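You operate a simulated robot arm through the tools that you are given. There is no shell and no other tool.

You are at the controls of a simulated two-armed robot. One attempt, no reset.

Task
Pick up the brown carton marked "W5" from the top of the cabinet with the grating with one hand, pass it to the other hand and put it on the second shelf from the bottom of the steel shelving. Set down upright: brown carton.

Only the result counts: the job must be done as asked and must still hold three seconds after the hand-in. Knocking over, shifting, dropping, spilling or breaking anything else fails it.

Robot
Two 7-joint arms with four-finger grippers on one trunk, on a base that moves. Base frame: it is fixed to the floor where the robot stands at the start and does not move with it; the origin is under the middle of the robot, x ahead of it, y to its left, z up; the surface under the hand at the start is at about z = 860. Lengths are in mm, angles in degrees, forces in N, time in s.
The left shoulder is at the start at [40, 181, 1204], the right one opposite. With the tool pointing down near the work surface each hand reaches from about 320 to 840 mm from the robot's upright axis, wherever it stands, measured 20 degrees to its own side. Places, roughly: second shelf of the steel shelving [-200, -4400, 600]. Payload 3.67 kg a hand.
The tool frame of a hand sits at the grasp point between the pads (the TCP): z along the fingers, y along the line on which they close. The tips reach 28 mm beyond it. The gripper opens to 112 mm; its body begins 73 mm behind the TCP.
Orientation is that of the tool frame in the base frame, as a unit quaternion [x, y, z, w]. With the fingers straight down and closing along the base's y, the tool's x points along the base's -x, its y along +y and its z along -z.

Tools
- The arms move only by the tool nudge_tool. It takes "left_moves", "right_moves" or both (then of equal length, played together; a hand with none holds still); each is a list of rows, each a list of 2 entries, a list of its own where there are three numbers: the shift along the tool's x, y, z in mm, then the turn, a rotation vector about the tool's x, y, z in degrees. In form: [[[dx, dy, dz], [wx, wy, wz]], ...]. A call has 1 to 20 rows; each row shifts and turns the commanded pose from where the row before left it, along the tool's axes as they then stand. "left_fingers" and "right_fingers" are, for a hand that has rows, the closure, from 0 (fully open) to 1 (shut), set as the call begins (left out, the last holds). Each row takes 0.2 s and may step no farther than 50 mm and 8.6 degrees from the row before; otherwise, or with a gripper value out of range, the whole call is refused. Where a pose cannot be reached the arm comes as near as it can. A force on the tool above 40 N (or 10 N above the force at the start of the call, whichever is more), or a blocked arm, ends the call early, and 0.2 s more pass. The fingers move at their own pace (about 72.4 mm/s each) and stop on an object; they squeeze with about 30 N. The grip force told is the motor's: it shows also when the fingers shut on nothing. Time passes only in rows, and 0.2 s behind the last, so rows that do not move let the fingers close. The reply holds the time, the measured pose of the TCP, the force on the tool along the base axes, the opening and the grip force, in the units named above and with some noise, with the torque about the TCP (base axes, N m) and any sound that the robot's microphone picked up.
- Cameras (640 x 400 px; columns grow to the right, rows downward): "scene" is now at [100.5, -17.3, 1420.3]; the picture's right is [-0.22, -0.97, 0.00], its down [-0.68, 0.15, -0.72] and it looks along [0.70, -0.16, -0.69] (base axes); focal length 293 px, centre (320, 200). "left" rides on the left gripper at [60, 18, -104] in its tool frame; the picture's right is [-0.29, 0.96, 0.00], its down [-0.80, -0.24, -0.55] and it looks along [-0.53, -0.16, 0.83] (tool axes); focal length 234 px, centre (320, 200). "right" rides on the right gripper at [60, -18, -104] in its tool frame; the picture's right is [0.29, 0.96, 0.00], its down [-0.80, 0.24, -0.55] and it looks along [-0.53, 0.16, 0.83] (tool axes); focal length 234 px, centre (320, 200). There is no depth. A picture from a camera that has moved, and an enlarged one, comes with that camera's place and axes in the base frame and with its lens.
- capture(camera): a new picture of that camera. It takes no simulated time.
- move_column(by): moves the trunk up (or, below 0, down) by that many mm; the arms and the scene camera ride with it, the base frame stays. It gives what a move gives, with no picture.
- steer(legs): drives the robot by 1 to 6 legs, each [ahead, left, turn to the left] in mm, mm and degrees, along the robot's own axes; the way and the turn of a leg run together, so that a leg with both is an arc; at most 1500 mm and 180 degrees a leg. The arms and the cameras ride along, it lands a little off, and it stops where it bumps. It gives what a move gives.
- pan_tilt(pan, tilt): turns the head with the scene camera to pan (to the left, within 86 degrees either way) and tilt (down, from -29 to 69), counted from straight ahead of the robot. It gives what a move gives.
- close_up(camera, box): a new picture of the part [left, top, right, bottom] of that camera's present view, enlarged. It takes no simulated time.
- finish_job(): hands the job in; it is judged then, once.

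Places have to be worked out from the pictures, the camera data and where the tool is seen. Open the grippers and draw the arms clear of the work before you hand the job in, unless the task says otherwise.

The tools are called after "Call:" as a command line: name --argument value ..., lists and objects as JSON in quotes. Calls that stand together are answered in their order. nudge_tool: Moves the arms, as the interface text tells. Its arguments: {"type":"object","properties":{"left_moves":{"type":"array"},"left_fingers":{"type":"number"},"right_moves":{"type":"array"},"right_fingers":{"type":"number"}},"required":[]} The other tools are called the same way: move_column (by) moves the trunk up or down; steer (legs) drives the base; pan_tilt (pan, tilt) turns the head that bears the scene camera; capture (camera) takes a picture; close_up (camera, box) takes an enlarged picture of a part of a camera's view; finish_job () hands the job in.

At the start:

```text
t: 0.0
left_tcp_pos: [556.3, 179.8, 1177.6]
left_ee_rot: [0.0, 1.0, -0.001, 0.0]
left_wrist_force: [-0.8, -1.1, 0.3]
left_wrist_torque: [0.02, 0.05, 0.0]
left_opening: 112.0
left_finger_force: 0.0
right_tcp_pos: [476.1, -261.7, 1141.7]
right_ee_rot: [0.0, 1.0, 0.0, 0.0]
right_wrist_force: [1.0, 0.6, 0.5]
right_wrist_torque: [0.01, -0.01, 0.0]
right_opening: 112.1
right_finger_force: 0.0
trunk travel left (down, up): [-325.0, 189.0]
robot x, y, heading: [0.2, -0.2, -0.0]
head pan, tilt (commanded): [-12.9, 43.9]
```

scene: 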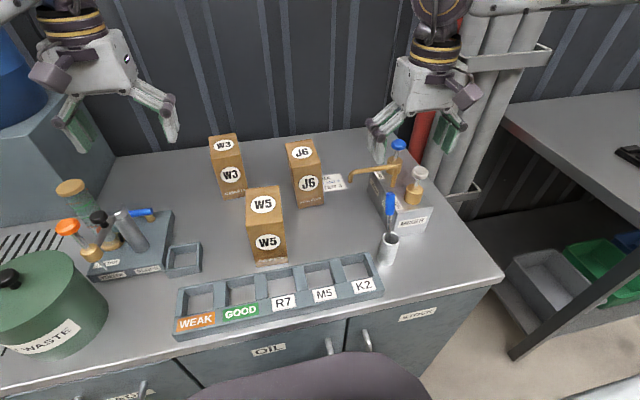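
right: 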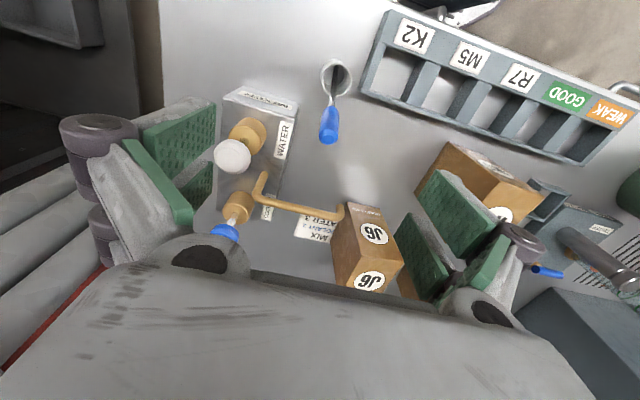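
left: 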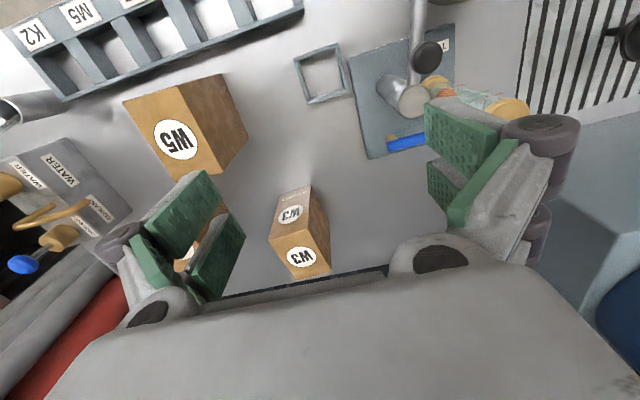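

I see one W5 carton on the cabinet ahead, near [520, 10], with other cartons and fixtures close by. I'll enlarge the view to measure it.

Call:
close_up --camera "scene" --box '[190, 120, 350, 280]'

Call:
close_up --camera "left" --box '[100, 50, 340, 290]'

```text
2.50 times, centred on (270, 200) of scene
camera zoom: at [100.5, -17.3, 1420.3], right [-0.22, -0.97, 0.0], down [-0.68, 0.15, -0.72], along [0.7, -0.16, -0.69], focal length 732 px, centre (445, 200)
```

zoom: 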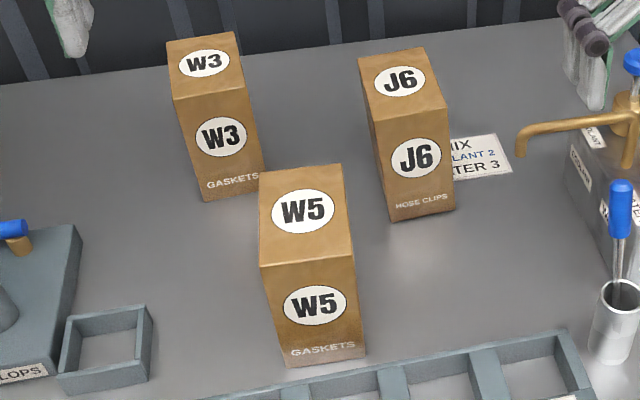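

```text
1.67 times, centred on (220, 170) of left
camera zoom: at [496.3, 198.5, 1281.9], right [0.29, 0.96, 0.0], down [0.8, -0.24, 0.55], along [0.53, -0.16, -0.83], focal length 390 px, centre (487, 250)
```

zoom: 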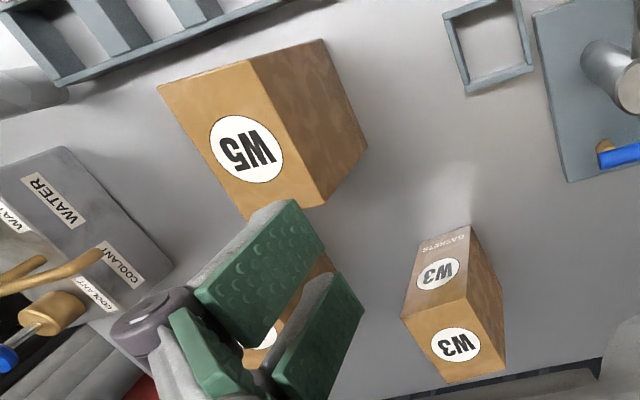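

The carton measures about 110 (x) × 72 (y) × 136 mm tall, centred near [545, 1] and turned about -2°. Before planning the grip I'll look toward the steel shelving on the right to judge the shelf clearance.

Call:
pan_tilt --pan -85 --tilt 12

Call:
capture --camera "scene"

```text
t: 1.4
left_tcp_pos: [555.5, 180.7, 1177.8]
left_ee_rot: [0.0, 1.0, 0.0, -0.001]
left_wrist_force: [0.7, -0.9, 0.0]
left_wrist_torque: [-0.02, 0.02, 0.0]
left_opening: 112.0
left_finger_force: 0.1
right_tcp_pos: [476.1, -261.5, 1141.1]
right_ee_rot: [0.001, 1.0, 0.001, -0.001]
right_wrist_force: [-0.2, -0.1, 0.8]
right_wrist_torque: [0.01, 0.04, -0.02]
right_opening: 112.1
right_finger_force: 0.1
trunk travel left (down, up): [-325.0, 189.0]
robot x, y, heading: [2.2, -2.6, -0.2]
head pan, tilt (commanded): [-85.0, 12.0]
```

```text
taken
camera scene: at [28.6, -91.8, 1470.4], right [-1.0, -0.09, 0.0], down [-0.02, 0.21, -0.98], along [0.09, -0.97, -0.21], focal length 293 px, centre (320, 200)
```

scene: 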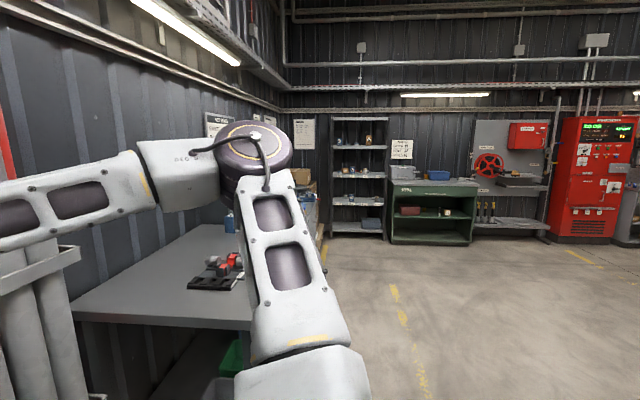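

Call:
close_up --camera "scene" --box '[310, 100, 490, 260]'

```text
2.50 times, centred on (400, 180) of scene
camera zoom: at [28.6, -91.8, 1470.4], right [-1.0, -0.09, 0.0], down [-0.02, 0.21, -0.98], along [0.09, -0.97, -0.21], focal length 732 px, centre (120, 250)
```

zoom: 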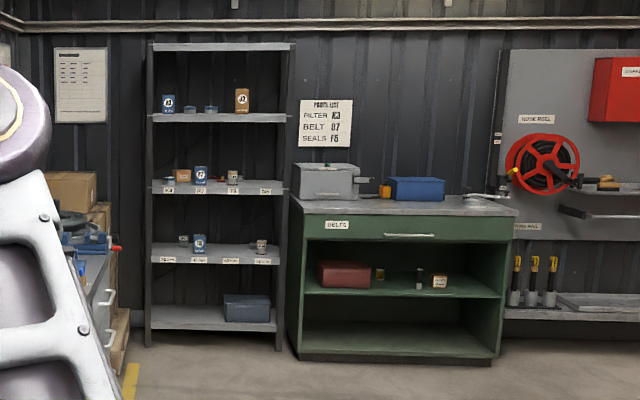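

The second shelf (z≈600) has a free gap around x≈-240 and about 370 mm of headroom. So I'll take the carton from above with the left hand, pass it to the right hand in a near-horizontal grip, and place it with that. First I'll turn the head back and bring the left hand over the carton at its present height.

Call:
pan_tilt --pan -5 --tilt 42

Call:
nudge_tool --left_moves '[[[3, -45, 0], [0, 0, 0]], [[0, -45, 0], [0, 0, 0]], [[0, -45, 0], [0, 0, 0]], [[0, -45, 0], [0, 0, 2.5]], [[0, 0, 0], [0, 0, 0]]]' --left_fingers 0

Call:
capture --camera "scene"

Call:
capture --camera "left"

```text
t: 3.0
left_tcp_pos: [556.4, 180.4, 1178.0]
left_ee_rot: [0.0, 1.0, 0.001, 0.0]
left_wrist_force: [-0.5, 1.0, 0.6]
left_wrist_torque: [0.02, -0.01, -0.04]
left_opening: 112.2
left_finger_force: 0.1
right_tcp_pos: [475.5, -262.6, 1140.5]
right_ee_rot: [0.0, 1.0, 0.001, 0.0]
right_wrist_force: [-0.9, 0.3, 0.1]
right_wrist_torque: [0.01, -0.01, 0.03]
right_opening: 112.0
right_finger_force: 0.0
trunk travel left (down, up): [-325.0, 189.0]
robot x, y, heading: [-1.6, -0.4, 0.0]
head pan, tilt (commanded): [-5.0, 42.0]
```

```text
t: 4.2
left_tcp_pos: [552.3, 0.8, 1177.7]
left_ee_rot: [0.022, 1.0, -0.001, 0.0]
left_wrist_force: [-0.1, 0.0, -0.5]
left_wrist_torque: [-0.03, -0.01, -0.02]
left_opening: 111.7
left_finger_force: 0.1
right_tcp_pos: [475.0, -261.2, 1142.8]
right_ee_rot: [0.0, 1.0, -0.001, 0.0]
right_wrist_force: [-1.0, 0.1, 0.5]
right_wrist_torque: [-0.03, 0.02, 0.02]
right_opening: 111.8
right_finger_force: 0.0
trunk travel left (down, up): [-325.0, 189.0]
robot x, y, heading: [0.4, 1.8, -0.2]
head pan, tilt (commanded): [-5.0, 42.0]
```

```text
taken
camera scene: at [103.5, -4.7, 1423.0], right [-0.09, -1.0, 0.0], down [-0.67, 0.06, -0.74], along [0.74, -0.07, -0.67], focal length 293 px, centre (320, 200)
```

scene: 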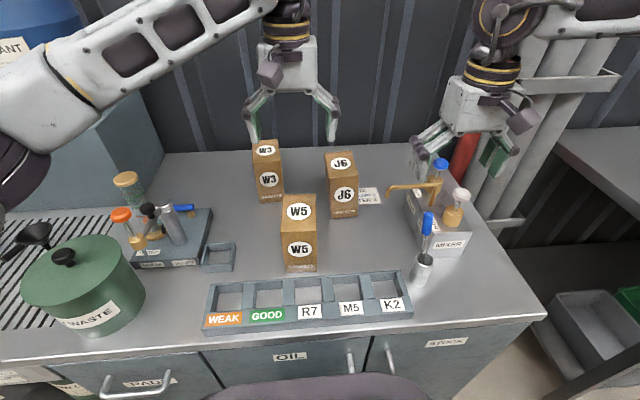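

```text
taken
camera left: at [493.8, 21.0, 1282.9], right [0.33, 0.94, 0.0], down [0.79, -0.27, 0.55], along [0.52, -0.18, -0.83], focal length 234 px, centre (320, 200)
```

left: 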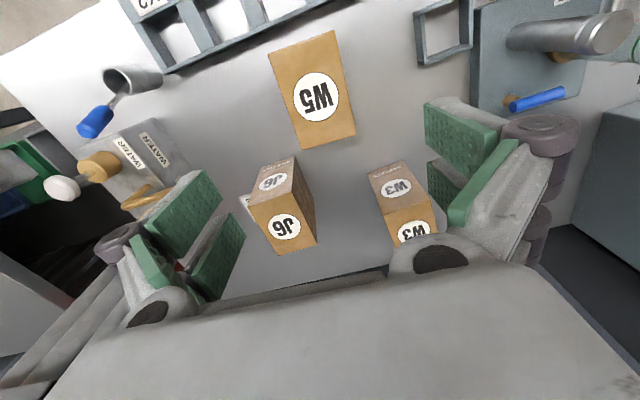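

The left view confirms the carton top is centred near [540, 0] with about -2.7° yaw, and the hand is aligned over it. I'll lower so the TCP is about 18 mm below the carton top (z≈978), fingers still open.

Call:
nudge_tool --left_moves '[[[4, 0, 40], [0, 0, 0]], [[0, 0, 40], [0, 0, 0]], [[0, 0, 40], [0, 0, 0]], [[0, 0, 30], [0, 0, 0]], [[0, 0, 20], [0, 0, 0]], [[0, 0, 0], [0, 0, 0]]]' --left_fingers 0

Call:
capture --camera "scene"

Call:
capture --camera "left"

```text
t: 5.6
left_tcp_pos: [549.5, 0.9, 1007.5]
left_ee_rot: [0.022, 1.0, -0.001, 0.001]
left_wrist_force: [-0.1, 0.1, 0.2]
left_wrist_torque: [0.0, -0.02, -0.02]
left_opening: 112.1
left_finger_force: 0.0
right_tcp_pos: [476.4, -262.7, 1142.5]
right_ee_rot: [0.0, 1.0, 0.0, 0.0]
right_wrist_force: [0.1, -0.1, 0.6]
right_wrist_torque: [0.01, -0.01, -0.03]
right_opening: 112.0
right_finger_force: 0.1
trunk travel left (down, up): [-325.0, 189.0]
robot x, y, heading: [1.6, 3.7, -0.1]
head pan, tilt (commanded): [-5.0, 42.0]
```

```text
taken
camera scene: at [103.5, -6.4, 1423.0], right [-0.09, -1.0, 0.0], down [-0.67, 0.06, -0.74], along [0.74, -0.06, -0.67], focal length 293 px, centre (320, 200)
```

scene: 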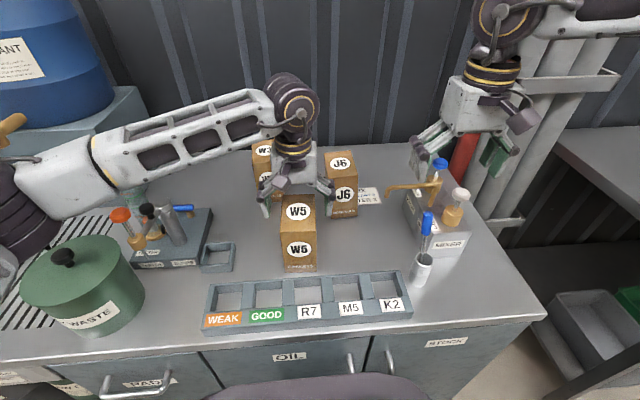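

```text
taken
camera left: at [490.1, 20.9, 1112.2], right [0.33, 0.94, 0.0], down [0.79, -0.27, 0.55], along [0.52, -0.18, -0.83], focal length 234 px, centre (320, 200)
```

left: 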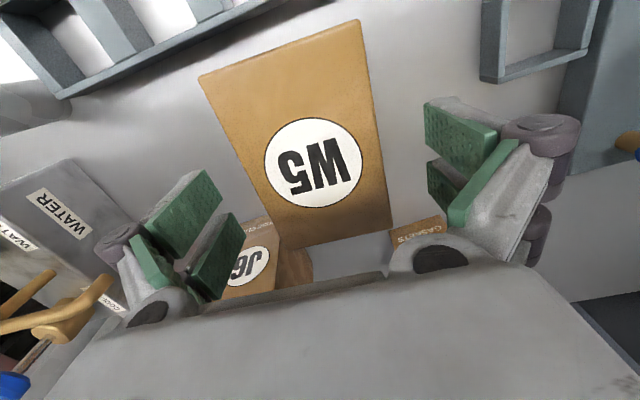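

The carton sits centred between the pads. I'll lower the last 29 mm to z≈978 and close the left fingers.

Call:
nudge_tool --left_moves '[[[0, 0, 15], [0, 0, 0]], [[0, 0, 14], [0, 0, 0]], [[0, 0, 0], [0, 0, 0]]]' --left_fingers 0

Call:
nudge_tool --left_moves '[[[0, 0, 0], [0, 0, 0]], [[0, 0, 0], [0, 0, 0]], [[0, 0, 0], [0, 0, 0]], [[0, 0, 0], [0, 0, 0]], [[0, 0, 0], [0, 0, 0]]]' --left_fingers 1

Call:
capture --camera "left"

Call:
close_up --camera "scene" --box '[210, 120, 400, 290]'

```text
t: 6.4
left_tcp_pos: [549.0, 0.6, 979.2]
left_ee_rot: [0.021, 1.0, 0.0, 0.0]
left_wrist_force: [0.9, -0.2, 0.1]
left_wrist_torque: [-0.02, -0.01, 0.0]
left_opening: 112.0
left_finger_force: 0.1
right_tcp_pos: [475.6, -261.9, 1141.6]
right_ee_rot: [0.0, 1.0, 0.0, 0.0]
right_wrist_force: [-0.1, -0.3, -0.2]
right_wrist_torque: [0.0, -0.01, 0.0]
right_opening: 112.1
right_finger_force: 0.0
trunk travel left (down, up): [-325.0, 189.0]
robot x, y, heading: [3.7, 1.3, 0.1]
head pan, tilt (commanded): [-5.0, 42.0]
```

```text
t: 7.6
left_tcp_pos: [547.8, 0.2, 978.5]
left_ee_rot: [0.022, 1.0, 0.0, 0.0]
left_wrist_force: [0.0, -1.5, -0.1]
left_wrist_torque: [-0.15, -0.09, -0.11]
left_opening: 72.1
left_finger_force: 30.0
right_tcp_pos: [475.8, -262.2, 1141.5]
right_ee_rot: [0.001, 1.0, 0.0, 0.0]
right_wrist_force: [-0.2, -0.1, 0.1]
right_wrist_torque: [0.02, 0.03, -0.02]
right_opening: 111.8
right_finger_force: 0.0
trunk travel left (down, up): [-325.0, 189.0]
robot x, y, heading: [-1.3, -2.4, 0.1]
head pan, tilt (commanded): [-5.0, 42.0]
```

```text
taken
camera left: at [489.6, 20.5, 1083.6], right [0.33, 0.94, 0.0], down [0.79, -0.27, 0.55], along [0.52, -0.18, -0.83], focal length 234 px, centre (320, 200)
```

left: 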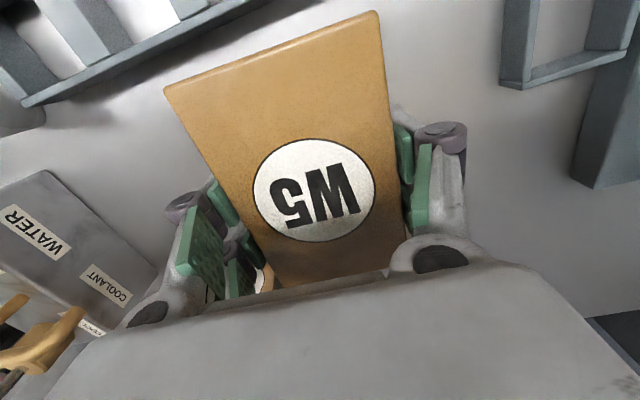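

```text
2.35 times, centred on (305, 205) of scene
camera zoom: at [103.7, -6.4, 1423.0], right [-0.09, -1.0, 0.0], down [-0.67, 0.06, -0.74], along [0.74, -0.06, -0.67], focal length 688 px, centre (355, 188)
```

zoom: 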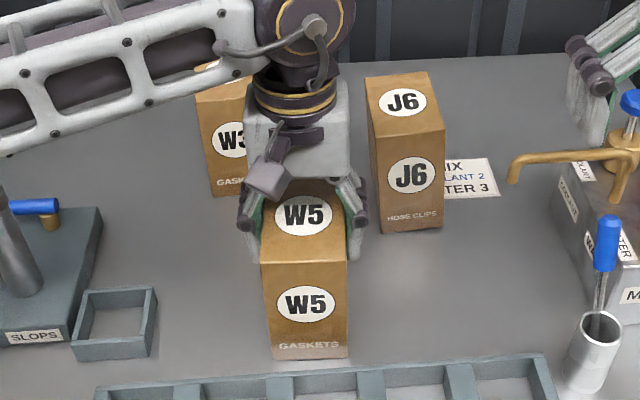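

Gripped: the opening reads 72.1 mm at 30 N. I'll lift straight up slowly first and check the weight and grip.

Call:
nudge_tool --left_moves '[[[0, 0, -8], [0, 0, 0]], [[0, 0, -12], [0, 0, 0]], [[0, 0, -20], [0, 0, 0]], [[0, 0, 0], [0, 0, 0]]]' --left_fingers 1

Call:
close_up --camera "scene" --box '[210, 100, 400, 290]'

```text
t: 8.6
left_tcp_pos: [549.6, 0.9, 1017.1]
left_ee_rot: [0.021, 1.0, 0.001, 0.0]
left_wrist_force: [0.2, -0.5, -3.8]
left_wrist_torque: [0.01, 0.0, -0.01]
left_opening: 72.0
left_finger_force: 30.2
right_tcp_pos: [476.2, -262.8, 1142.1]
right_ee_rot: [0.0, 1.0, 0.0, -0.001]
right_wrist_force: [-0.1, 1.0, 0.2]
right_wrist_torque: [0.0, 0.01, 0.01]
right_opening: 112.0
right_finger_force: 0.1
trunk travel left (down, up): [-325.0, 189.0]
robot x, y, heading: [-2.4, -0.2, -0.1]
head pan, tilt (commanded): [-5.0, 42.0]
```

```text
2.11 times, centred on (305, 195) of scene
camera zoom: at [104.3, -6.2, 1422.9], right [-0.09, -1.0, 0.0], down [-0.67, 0.06, -0.74], along [0.74, -0.06, -0.67], focal length 616 px, centre (352, 210)
```

zoom: 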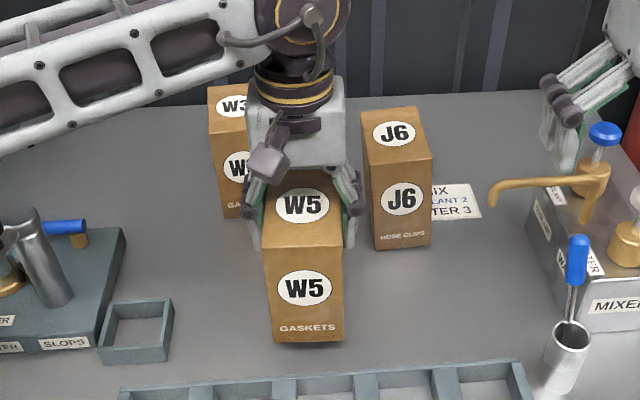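

The carton hangs level and weighs about 4 N. I'll raise it well above everything on the cabinet, and raise the right hand a little too, before backing off.

Call:
nudge_tool --left_moves '[[[0, 0, -30], [0, 0, 0]], [[0, 0, -40], [0, 0, 0]], [[0, 0, -40], [0, 0, 0]], [[0, 0, -40], [0, 0, 0]], [[0, 0, -30], [0, 0, 0]], [[0, 0, 0], [0, 0, 0]]]' --left_fingers 1 --right_moves '[[[0, 0, -10], [0, 0, 0]], [[0, 0, -20], [0, 0, 0]], [[0, 0, -20], [0, 0, 0]], [[0, 0, -20], [0, 0, 0]], [[0, 0, 0], [0, 0, 0]], [[0, 0, 0], [0, 0, 0]]]' --right_fingers 0

Call:
capture --camera "scene"

Call:
pan_tilt --pan 86 --tilt 25

Call:
capture --camera "scene"

Call:
pan_tilt --pan -86 --tilt 30

Call:
capture --camera "scene"

```text
t: 10.0
left_tcp_pos: [547.5, -0.3, 1198.5]
left_ee_rot: [0.022, 1.0, 0.0, -0.001]
left_wrist_force: [0.5, -0.1, -4.3]
left_wrist_torque: [-0.01, -0.01, 0.0]
left_opening: 71.8
left_finger_force: 30.6
right_tcp_pos: [476.3, -262.6, 1211.2]
right_ee_rot: [0.0, 1.0, 0.001, 0.0]
right_wrist_force: [0.0, -0.3, 0.5]
right_wrist_torque: [-0.01, -0.03, 0.01]
right_opening: 111.9
right_finger_force: 0.2
trunk travel left (down, up): [-325.0, 189.0]
robot x, y, heading: [-0.2, -1.4, -0.1]
head pan, tilt (commanded): [-5.0, 42.0]
```

```text
taken
camera scene: at [104.4, -6.2, 1422.9], right [-0.09, -1.0, 0.0], down [-0.67, 0.06, -0.74], along [0.74, -0.06, -0.67], focal length 293 px, centre (320, 200)
```

scene: 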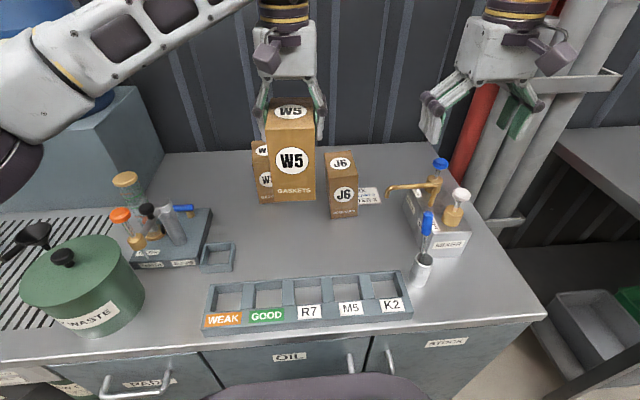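

```text
t: 11.6
left_tcp_pos: [548.2, -0.3, 1197.6]
left_ee_rot: [0.022, 1.0, 0.0, 0.0]
left_wrist_force: [0.5, 0.5, -4.3]
left_wrist_torque: [0.03, -0.05, 0.0]
left_opening: 72.1
left_finger_force: 29.8
right_tcp_pos: [475.2, -263.0, 1212.7]
right_ee_rot: [0.0, 1.0, 0.0, 0.0]
right_wrist_force: [0.9, 0.2, 0.3]
right_wrist_torque: [0.01, 0.0, 0.02]
right_opening: 112.2
right_finger_force: 0.0
trunk travel left (down, up): [-325.0, 189.0]
robot x, y, heading: [-0.1, 0.7, 0.0]
head pan, tilt (commanded): [85.9, 25.0]
```

```text
taken
camera scene: at [27.4, 92.9, 1449.2], right [1.0, -0.07, 0.0], down [-0.03, -0.42, -0.91], along [0.06, 0.9, -0.42], focal length 293 px, centre (320, 200)
```

scene: 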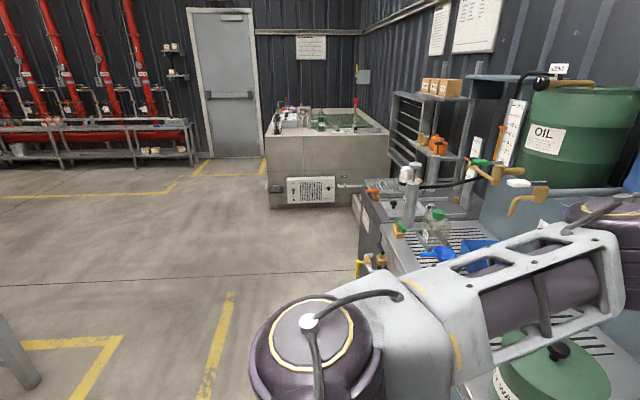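

```text
t: 14.2
left_tcp_pos: [547.7, -0.5, 1198.0]
left_ee_rot: [0.022, 1.0, 0.0, 0.0]
left_wrist_force: [0.8, 0.0, -4.3]
left_wrist_torque: [-0.02, -0.06, 0.02]
left_opening: 72.0
left_finger_force: 30.3
right_tcp_pos: [475.0, -263.9, 1211.6]
right_ee_rot: [0.0, 1.0, 0.0, 0.0]
right_wrist_force: [-0.6, 0.5, 0.1]
right_wrist_torque: [-0.02, 0.0, 0.04]
right_opening: 112.1
right_finger_force: 0.0
trunk travel left (down, up): [-325.0, 189.0]
robot x, y, heading: [2.0, 0.2, 0.1]
head pan, tilt (commanded): [-85.9, 30.0]
```

```text
taken
camera scene: at [27.2, -89.2, 1441.3], right [-1.0, -0.07, 0.0], down [-0.04, 0.5, -0.87], along [0.06, -0.86, -0.5], focal length 293 px, centre (320, 200)
```

scene: 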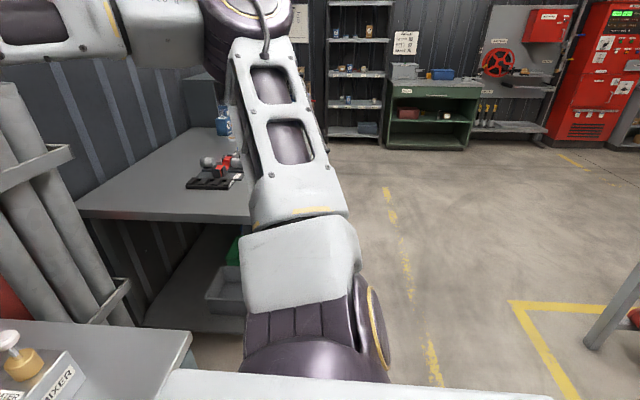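

The floor behind is clear to a table at x≈-1340, so I'll back straight off by 550 mm for free space and then look ahead again.

Call:
steer --legs '[[-550, 0, 0]]'

Call:
pan_tilt --pan -8 --tilt 35

Call:
capture --camera "scene"

Call:
capture --camera "left"

```text
t: 17.5
left_tcp_pos: [-8.3, 0.4, 1197.7]
left_ee_rot: [0.022, 1.0, 0.001, 0.001]
left_wrist_force: [0.0, 0.1, -3.9]
left_wrist_torque: [0.02, -0.01, -0.02]
left_opening: 72.0
left_finger_force: 30.4
right_tcp_pos: [-78.3, -261.9, 1211.2]
right_ee_rot: [0.001, 1.0, 0.001, -0.001]
right_wrist_force: [-0.6, -0.3, 0.5]
right_wrist_torque: [-0.01, 0.04, 0.01]
right_opening: 112.1
right_finger_force: 0.0
trunk travel left (down, up): [-325.0, 189.0]
robot x, y, heading: [-555.5, 1.7, -0.1]
head pan, tilt (commanded): [-85.9, 30.0]
```

```text
t: 19.0
left_tcp_pos: [-7.3, 0.5, 1198.7]
left_ee_rot: [0.021, 1.0, 0.0, 0.0]
left_wrist_force: [-0.6, 1.1, -4.6]
left_wrist_torque: [-0.01, -0.01, 0.03]
left_opening: 72.2
left_finger_force: 30.1
right_tcp_pos: [-80.0, -262.6, 1210.8]
right_ee_rot: [0.001, 1.0, 0.0, -0.001]
right_wrist_force: [0.0, -0.6, 0.3]
right_wrist_torque: [-0.01, 0.0, -0.02]
right_opening: 112.3
right_finger_force: 0.1
trunk travel left (down, up): [-325.0, 189.0]
robot x, y, heading: [-555.4, 0.3, -0.1]
head pan, tilt (commanded): [-8.0, 35.0]
```

```text
taken
camera scene: at [-446.6, -11.2, 1433.4], right [-0.14, -0.99, 0.0], down [-0.57, 0.08, -0.82], along [0.81, -0.12, -0.57], focal length 293 px, centre (320, 200)
```

scene: 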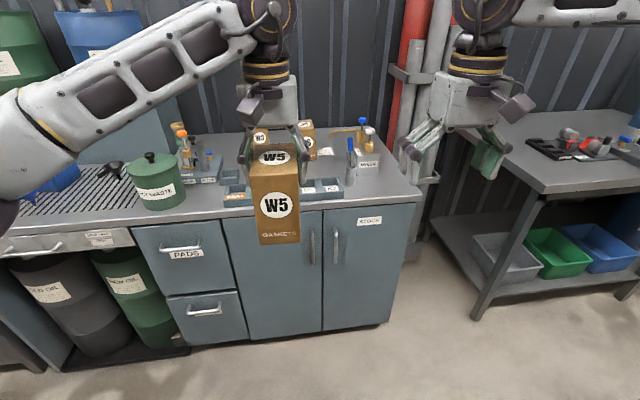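

```text
taken
camera left: at [-66.0, 21.0, 1302.6], right [0.33, 0.94, 0.0], down [0.79, -0.27, 0.55], along [0.52, -0.18, -0.83], focal length 234 px, centre (320, 200)
```

left: 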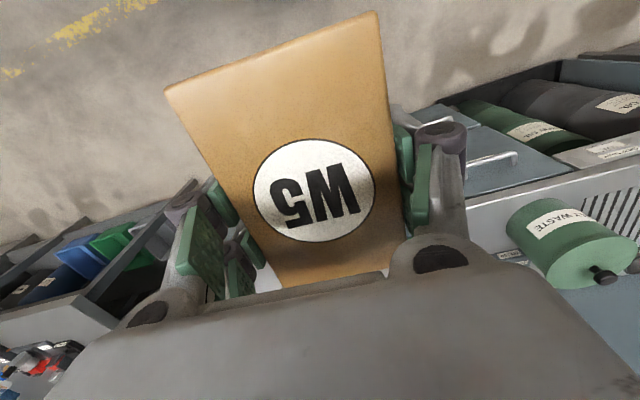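

The carton hangs clear, with the robot at x≈-555. I'll turn it about 40° to the left with the left hand and shift it slightly forward. At the same time the right hand pitches up in place toward a forward-pointing, 25°-down attitude.

Call:
nudge_tool --left_moves '[[[-20, -3, 0], [0, 0, 0]], [[-30, -4, 0], [0, 0, 0]], [[-28.6, -4.6, 0], [0, 0, 0]], [[0, 0, 0], [0, 0, -8.5]], [[0, 0, 0], [0, 0, -8.5]], [[0, 0, 0], [0, 0, -8.5]], [[0, 0, 0], [0, 0, -8.5]], [[0, 0, 0], [0, 0, -8.5]], [[0, 0, 0], [0, 0, 0]]]' --left_fingers 1 --right_moves '[[[0, 0, 0], [0, -8.125, 0]], [[0, 0, 0], [0, -8.125, 0]], [[0, 0, 0], [0, -8.125, 0]], [[0, 0, 0], [0, -8.125, 0]], [[0, 0, 0], [0, -8.125, 0]], [[0, 0, 0], [0, -8.125, 0]], [[0, 0, 0], [0, -8.125, 0]], [[0, 0, 0], [0, -8.125, 0]], [[0, 0, 0], [0, 0, 0]]]' --right_fingers 0

Call:
capture --camera "scene"

Call:
capture --camera "right"

```text
t: 21.0
left_tcp_pos: [69.2, -15.8, 1197.5]
left_ee_rot: [-0.343, 0.939, 0.0, 0.0]
left_wrist_force: [0.4, 0.4, -4.3]
left_wrist_torque: [0.0, -0.05, -0.01]
left_opening: 72.2
left_finger_force: 30.6
right_tcp_pos: [-41.7, -263.9, 1230.4]
right_ee_rot: [0.001, 0.844, 0.0, 0.536]
right_wrist_force: [-0.6, -0.6, 0.3]
right_wrist_torque: [-0.02, -0.03, -0.02]
right_opening: 112.0
right_finger_force: 0.2
right hand out of reach, approached as far as the arm can: row 7, 8
trunk travel left (down, up): [-325.0, 189.0]
robot x, y, heading: [-556.0, 2.3, 0.1]
head pan, tilt (commanded): [-8.0, 35.0]
```

```text
taken
camera scene: at [-447.6, -11.4, 1433.5], right [-0.14, -0.99, 0.0], down [-0.57, 0.08, -0.82], along [0.81, -0.11, -0.57], focal length 293 px, centre (320, 200)
```

scene: 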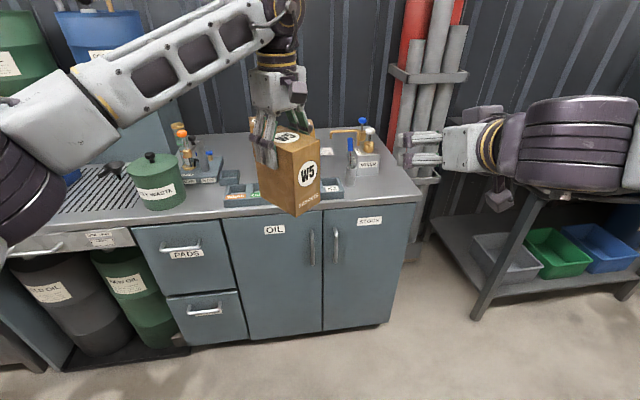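

```text
taken
camera right: at [-162.5, -281.7, 1218.3], right [-0.12, 0.96, -0.26], down [-0.16, 0.24, 0.96], along [0.98, 0.16, 0.13], focal length 234 px, centre (320, 200)
```

right: 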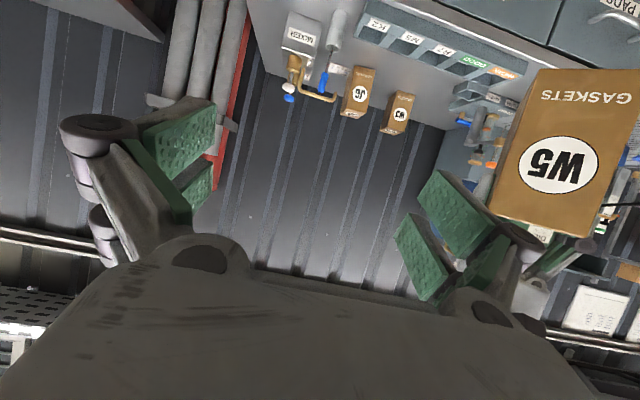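

The right hand hit its near-reach limit and slid forward a little, but the attitude is right. I'll move both hands further out: the carton 60 mm along its own axis, and the right hand forward, then turned 40° left.

Call:
nudge_tool --left_moves '[[[-20, 0, 0], [0, 0, 0]], [[-20, 0, 0], [0, 0, 0]], [[-20, 0, 0], [0, 0, 0]], [[0, 0, 0], [0, 0, 0]], [[0, 0, 0], [0, 0, 0]], [[0, 0, 0], [0, 0, 0]], [[0, 0, 0], [0, 0, 0]], [[0, 0, 0], [0, 0, 0]]]' --left_fingers 1 --right_moves '[[[-12.7, 0, 27.2], [0, 0, 0]], [[-12.7, 0, 27.2], [0, 0, 0]], [[0, 0, 0], [-7.25, 0, -3.38]], [[0, 0, 0], [-7.25, 0, -3.38]], [[0, 0, 0], [-7.25, 0, -3.38]], [[0, 0, 0], [-7.25, 0, -3.38]], [[0, 0, 0], [-7.25, 0, -3.38]], [[0, 0, 0], [0, 0, 0]]]' --right_fingers 0

Call:
capture --camera "scene"

Call:
capture --camera "right"

```text
t: 22.8
left_tcp_pos: [117.2, 24.9, 1196.4]
left_ee_rot: [-0.343, 0.939, 0.0, 0.0]
left_wrist_force: [0.3, -0.2, -4.2]
left_wrist_torque: [-0.01, 0.01, -0.03]
left_opening: 72.0
left_finger_force: 29.7
right_tcp_pos: [16.3, -226.0, 1224.7]
right_ee_rot: [-0.268, 0.804, 0.167, 0.504]
right_wrist_force: [0.0, 0.2, 0.6]
right_wrist_torque: [0.0, 0.03, 0.01]
right_opening: 111.6
right_finger_force: 0.0
right hand out of reach, approached as far as the arm can: row 7
trunk travel left (down, up): [-325.0, 189.0]
robot x, y, heading: [-555.3, -1.1, -0.1]
head pan, tilt (commanded): [-8.0, 35.0]
```

```text
taken
camera scene: at [-446.4, -10.1, 1433.4], right [-0.14, -0.99, 0.0], down [-0.57, 0.08, -0.82], along [0.81, -0.11, -0.57], focal length 293 px, centre (320, 200)
```

scene: 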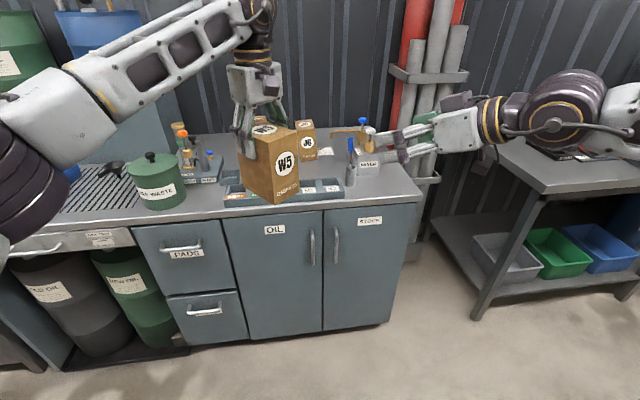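

```text
taken
camera right: at [-69.5, -311.3, 1214.4], right [-0.67, 0.69, -0.26], down [-0.26, 0.1, 0.96], along [0.69, 0.71, 0.11], focal length 234 px, centre (320, 200)
```

right: 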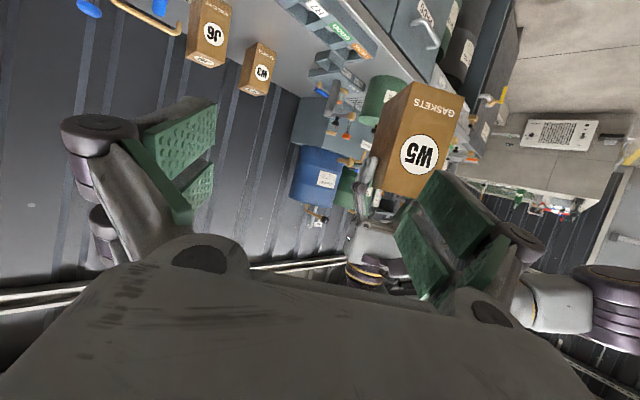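

The right hand settled at 36.8° yaw and 26° down. I'll turn the carton to match that yaw, advance the right hand 100 mm along its axis, then shift it sideways about 141 mm to line up with the carton's near face.

Call:
nudge_tool --left_moves '[[[0, 0, 0], [0, 0, 3.3]], [[0, 0, 0], [0, 0, 0]], [[0, 0, 0], [0, 0, 0]], [[0, 0, 0], [0, 0, 0]], [[0, 0, 0], [0, 0, 0]], [[0, 0, 0], [0, 0, 0]], [[0, 0, 0], [0, 0, 0]], [[0, 0, 0], [0, 0, 0]]]' --left_fingers 1 --right_moves '[[[0, 0, 30], [0, 0, 0]], [[0, 0, 35], [0, 0, 0]], [[0, 0, 35], [0, 0, 0]], [[1, 35, 0], [0, 0, 0]], [[1, 35, 0], [0, 0, 0]], [[1, 35, 0], [0, 0, 0]], [[0, 36, 0], [0, 0, 0]], [[0, 0, 0], [0, 0, 0]]]' --right_fingers 0

Call:
capture --camera "scene"

Call:
capture --camera "right"

```text
t: 24.6
left_tcp_pos: [117.7, 22.6, 1196.5]
left_ee_rot: [-0.315, 0.949, 0.0, 0.0]
left_wrist_force: [-0.2, -0.3, -3.3]
left_wrist_torque: [0.04, -0.04, 0.0]
left_opening: 71.9
left_finger_force: 29.8
right_tcp_pos: [2.9, -62.6, 1178.0]
right_ee_rot: [-0.267, 0.804, 0.168, 0.504]
right_wrist_force: [0.8, -0.7, -0.4]
right_wrist_torque: [0.01, -0.02, 0.02]
right_opening: 112.0
right_finger_force: 0.1
trunk travel left (down, up): [-325.0, 189.0]
robot x, y, heading: [-552.4, 0.2, 0.2]
head pan, tilt (commanded): [-8.0, 35.0]
```

```text
taken
camera scene: at [-446.3, -11.8, 1433.4], right [-0.14, -0.99, 0.0], down [-0.57, 0.08, -0.82], along [0.81, -0.11, -0.57], focal length 293 px, centre (320, 200)
```

scene: 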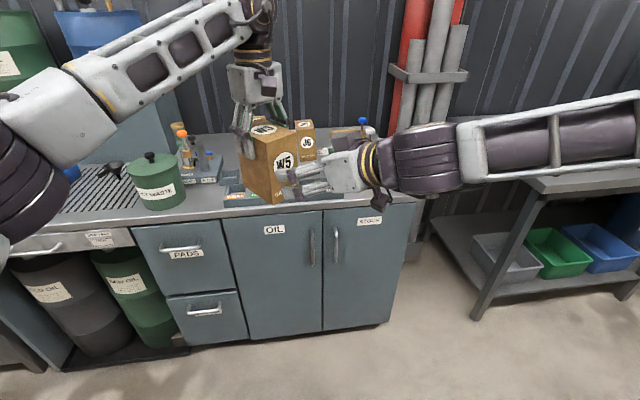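

```text
taken
camera right: at [-83.7, -148.2, 1168.1], right [-0.67, 0.69, -0.26], down [-0.26, 0.1, 0.96], along [0.69, 0.71, 0.11], focal length 234 px, centre (320, 200)
```

right: 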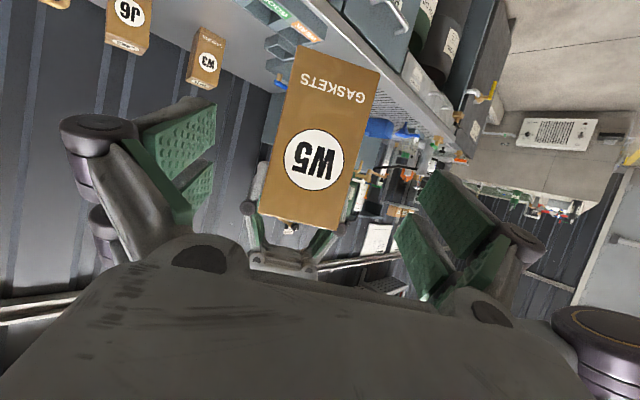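

The right camera looks square onto the carton's near face, and the predicted corners match the picture closely. I'll enlarge it to check the alignment before advancing.

Call:
close_up --camera "right" --box '[220, 20, 440, 270]'

Call:
close_up --camera "scene" --box '[200, 60, 420, 230]'

```text
1.60 times, centred on (330, 145) of right
camera zoom: at [-83.7, -148.2, 1168.1], right [-0.67, 0.69, -0.26], down [-0.26, 0.1, 0.96], along [0.69, 0.71, 0.11], focal length 375 px, centre (304, 288)
```

zoom: 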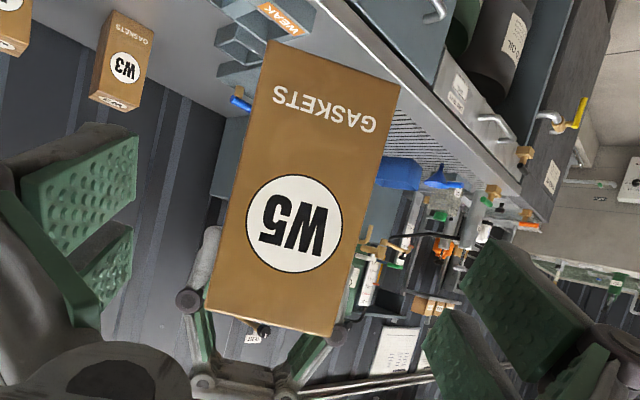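

```text
2.35 times, centred on (310, 145) of scene
camera zoom: at [-446.3, -11.8, 1433.4], right [-0.14, -0.99, 0.0], down [-0.57, 0.08, -0.82], along [0.81, -0.11, -0.57], focal length 688 px, centre (344, 329)
```

zoom: 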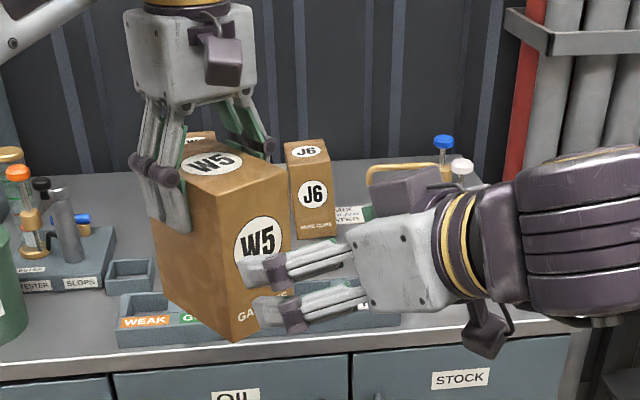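

The alignment is within about 2 mm, and the left fingertips end about 43 mm below the carton top, leaving room for the right fingers beneath. I'll advance the right hand 118 mm along its axis with the fingers open.

Call:
nudge_tool --right_moves '[[[0, 0.5, 30], [0, 0, 0]], [[0, 0, 30], [0, 0, 0]], [[0, 0, 30], [0, 0, 0]], [[0, 0, 28], [0, 0, 0]], [[0, 0, 0], [0, 0, 0]]]' --right_fingers 0

Call:
close_up --camera "scene" --box '[200, 60, 420, 230]'

Call:
capture --camera "right"

Call:
capture --camera "left"

```text
t: 25.8
left_tcp_pos: [116.0, 23.2, 1197.5]
left_ee_rot: [-0.315, 0.949, 0.001, 0.0]
left_wrist_force: [-1.0, 0.3, -4.9]
left_wrist_torque: [0.02, 0.0, 0.01]
left_opening: 71.9
left_finger_force: 30.3
right_tcp_pos: [89.4, -0.0, 1127.1]
right_ee_rot: [-0.265, 0.805, 0.166, 0.504]
right_wrist_force: [-0.2, -1.0, 0.9]
right_wrist_torque: [0.04, 0.0, 0.01]
right_opening: 112.2
right_finger_force: 0.0
trunk travel left (down, up): [-325.0, 189.0]
robot x, y, heading: [-554.2, 3.0, 0.2]
head pan, tilt (commanded): [-8.0, 35.0]
```

```text
2.35 times, centred on (310, 145) of scene
camera zoom: at [-447.4, -11.8, 1433.5], right [-0.14, -0.99, 0.0], down [-0.57, 0.08, -0.82], along [0.81, -0.11, -0.57], focal length 688 px, centre (344, 329)
```

zoom: 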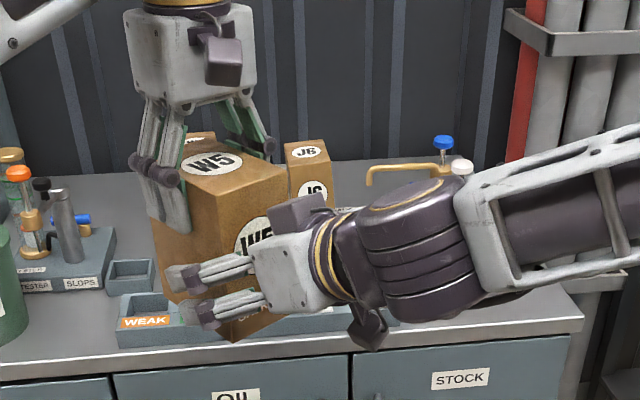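

```text
taken
camera right: at [1.8, -85.6, 1117.2], right [-0.67, 0.69, -0.26], down [-0.26, 0.1, 0.96], along [0.69, 0.71, 0.11], focal length 234 px, centre (320, 200)
```

right: 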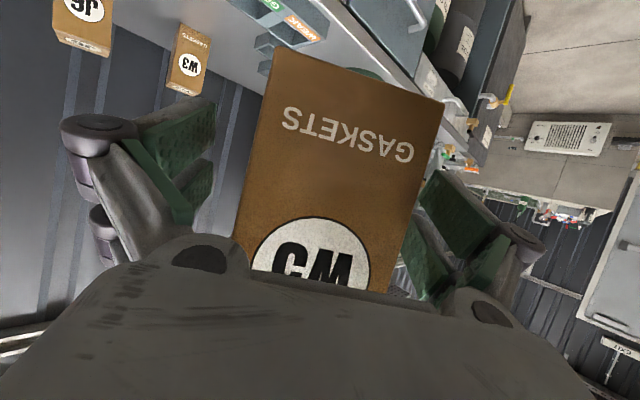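

```text
taken
camera left: at [57.5, 2.7, 1302.0], right [-0.34, 0.94, 0.0], down [0.78, 0.28, 0.55], along [0.52, 0.19, -0.83], focal length 234 px, centre (320, 200)
```

left: 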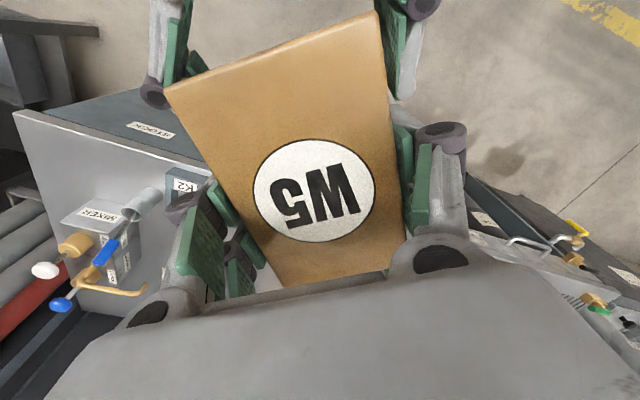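

The right fingers now straddle the lower part of the carton, with the left fingers above and no contact. I'll close the right hand.

Call:
nudge_tool --right_moves '[[[0, 0, 0], [0, 0, 0]], [[0, 0, 0], [0, 0, 0]], [[0, 0, 0], [0, 0, 0]], [[0, 0, 0], [0, 0, 0]], [[0, 0, 0], [0, 0, 0]]]' --right_fingers 1

Call:
close_up --camera "scene" --box '[200, 60, 420, 230]'

Call:
capture --camera "left"

Call:
capture --camera "right"

```text
t: 27.0
left_tcp_pos: [117.0, 24.0, 1197.7]
left_ee_rot: [-0.315, 0.949, -0.002, 0.0]
left_wrist_force: [14.4, -7.8, -6.2]
left_wrist_torque: [-0.56, -0.78, 0.19]
left_opening: 72.0
left_finger_force: 30.3
right_tcp_pos: [87.6, 1.7, 1127.5]
right_ee_rot: [-0.268, 0.804, 0.168, 0.503]
right_wrist_force: [-15.2, 7.3, 1.7]
right_wrist_torque: [0.06, -0.37, 0.38]
right_opening: 71.8
right_finger_force: 29.5
trunk travel left (down, up): [-325.0, 189.0]
robot x, y, heading: [-553.5, -0.3, -0.3]
head pan, tilt (commanded): [-8.0, 35.0]
```

```text
2.35 times, centred on (310, 145) of scene
camera zoom: at [-446.7, -11.1, 1433.4], right [-0.14, -0.99, 0.0], down [-0.57, 0.08, -0.82], along [0.81, -0.11, -0.57], focal length 688 px, centre (344, 329)
```

zoom: 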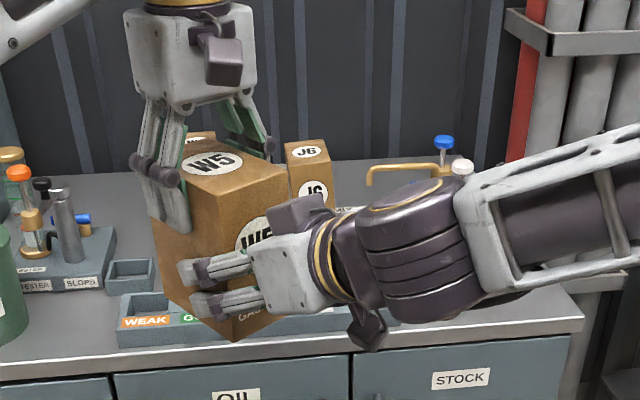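

```text
taken
camera left: at [58.4, 3.2, 1301.6], right [-0.34, 0.94, 0.0], down [0.78, 0.28, 0.56], along [0.52, 0.19, -0.83], focal length 234 px, centre (320, 200)
```

left: 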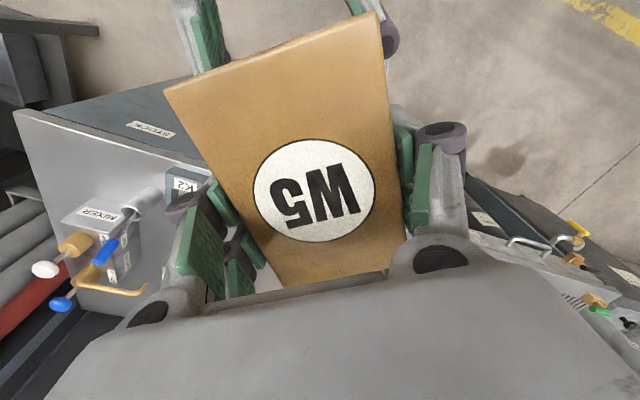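

```text
taken
camera right: at [1.3, -84.4, 1117.0], right [-0.68, 0.69, -0.26], down [-0.26, 0.1, 0.96], along [0.69, 0.72, 0.11], focal length 234 px, centre (320, 200)
```

right: 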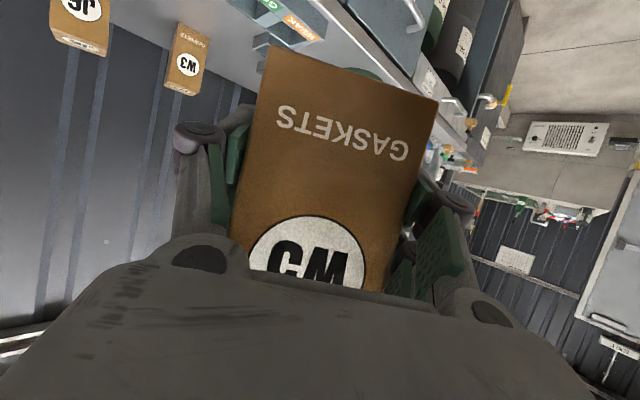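

The right hand holds at 71.8 mm and 29.5 N, with about 16 N of sideways stress between the hands. I'll relax it with a tiny sideways nudge of the right hand before releasing the left.

Call:
nudge_tool --right_moves '[[[0, 1, -0.4], [0, 0, 0]], [[0, 0, 0], [0, 0, 0]]]' --right_fingers 1

```text
t: 27.6
left_tcp_pos: [116.9, 25.4, 1197.5]
left_ee_rot: [-0.315, 0.949, 0.0, 0.0]
left_wrist_force: [16.1, -5.4, -4.9]
left_wrist_torque: [0.06, -0.79, -0.59]
left_opening: 71.8
left_finger_force: 30.3
right_tcp_pos: [87.6, 2.7, 1127.3]
right_ee_rot: [-0.267, 0.805, 0.166, 0.503]
right_wrist_force: [-15.6, 4.3, 1.6]
right_wrist_torque: [-0.35, -0.45, 1.07]
right_opening: 72.0
right_finger_force: 30.3
trunk travel left (down, up): [-325.0, 189.0]
robot x, y, heading: [-551.8, -1.2, 0.1]
head pan, tilt (commanded): [-8.0, 35.0]
```

The sideways part dropped, and what remains is mostly along the carton's depth. I'll ease the right hand back about 1 mm more.

Call:
nudge_tool --right_moves '[[[0, 0.5, -1.2], [0, 0, 0]], [[0, 0, 0], [0, 0, 0]]]' --right_fingers 1

```text
t: 28.2
left_tcp_pos: [114.8, 23.7, 1196.3]
left_ee_rot: [-0.314, 0.95, 0.0, -0.001]
left_wrist_force: [9.4, -5.7, -5.5]
left_wrist_torque: [0.39, -0.61, -0.64]
left_opening: 72.0
left_finger_force: 29.8
right_tcp_pos: [86.0, 2.0, 1126.6]
right_ee_rot: [-0.267, 0.805, 0.166, 0.503]
right_wrist_force: [-8.5, 4.9, 0.0]
right_wrist_torque: [-0.71, -0.09, 0.99]
right_opening: 71.6
right_finger_force: 29.9
trunk travel left (down, up): [-325.0, 189.0]
robot x, y, heading: [-551.6, -1.3, 0.0]
head pan, tilt (commanded): [-8.0, 35.0]
```

The stress is down to about 10 N. I'll open the left hand while the right holds, and check that the carton stays put.

Call:
nudge_tool --left_moves '[[[0, 0, 0], [0, 0, 0]], [[0, 0, 0], [0, 0, 0]], [[0, 0, 0], [0, 0, 0]], [[0, 0, 0], [0, 0, 0]]]' --left_fingers 0 --right_moves '[[[0, 0, 0], [0, 0, 0]], [[0, 0, 0], [0, 0, 0]], [[0, 0, 0], [0, 0, 0]], [[0, 0, 0], [0, 0, 0]]]' --right_fingers 1

Call:
capture --camera "left"

Call:
close_up --camera "scene" --box '[200, 60, 420, 230]'

```text
t: 29.2
left_tcp_pos: [116.7, 24.7, 1197.8]
left_ee_rot: [-0.314, 0.949, -0.001, 0.0]
left_wrist_force: [0.7, -0.1, 0.7]
left_wrist_torque: [-0.01, -0.02, 0.0]
left_opening: 111.8
left_finger_force: 0.1
right_tcp_pos: [86.9, 2.1, 1127.9]
right_ee_rot: [-0.266, 0.805, 0.166, 0.504]
right_wrist_force: [-0.5, 0.5, 0.9]
right_wrist_torque: [-0.05, 0.09, -0.03]
right_opening: 71.8
right_finger_force: 29.6
trunk travel left (down, up): [-325.0, 189.0]
robot x, y, heading: [-553.2, -3.0, -0.0]
head pan, tilt (commanded): [-8.0, 35.0]
```

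```text
taken
camera left: at [58.2, 3.4, 1301.7], right [-0.34, 0.94, 0.0], down [0.78, 0.28, 0.55], along [0.52, 0.19, -0.83], focal length 234 px, centre (320, 200)
```

left: 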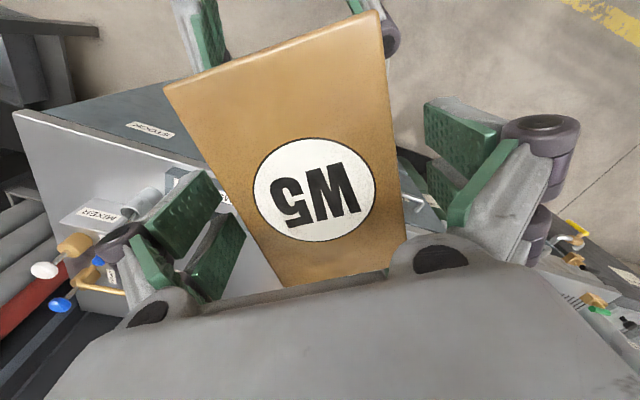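

```text
2.35 times, centred on (310, 145) of scene
camera zoom: at [-446.6, -11.0, 1433.4], right [-0.14, -0.99, 0.0], down [-0.57, 0.08, -0.82], along [0.81, -0.11, -0.57], focal length 688 px, centre (344, 329)
```

zoom: 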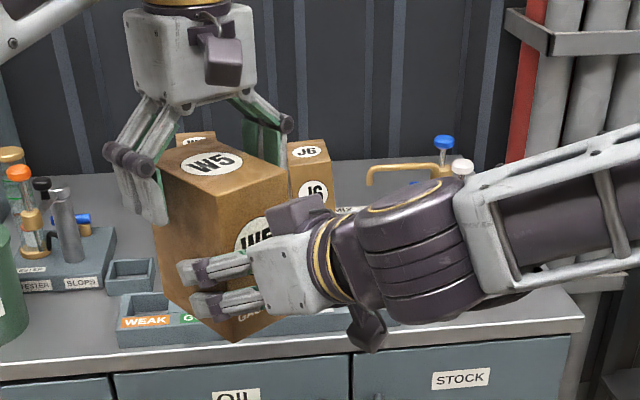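

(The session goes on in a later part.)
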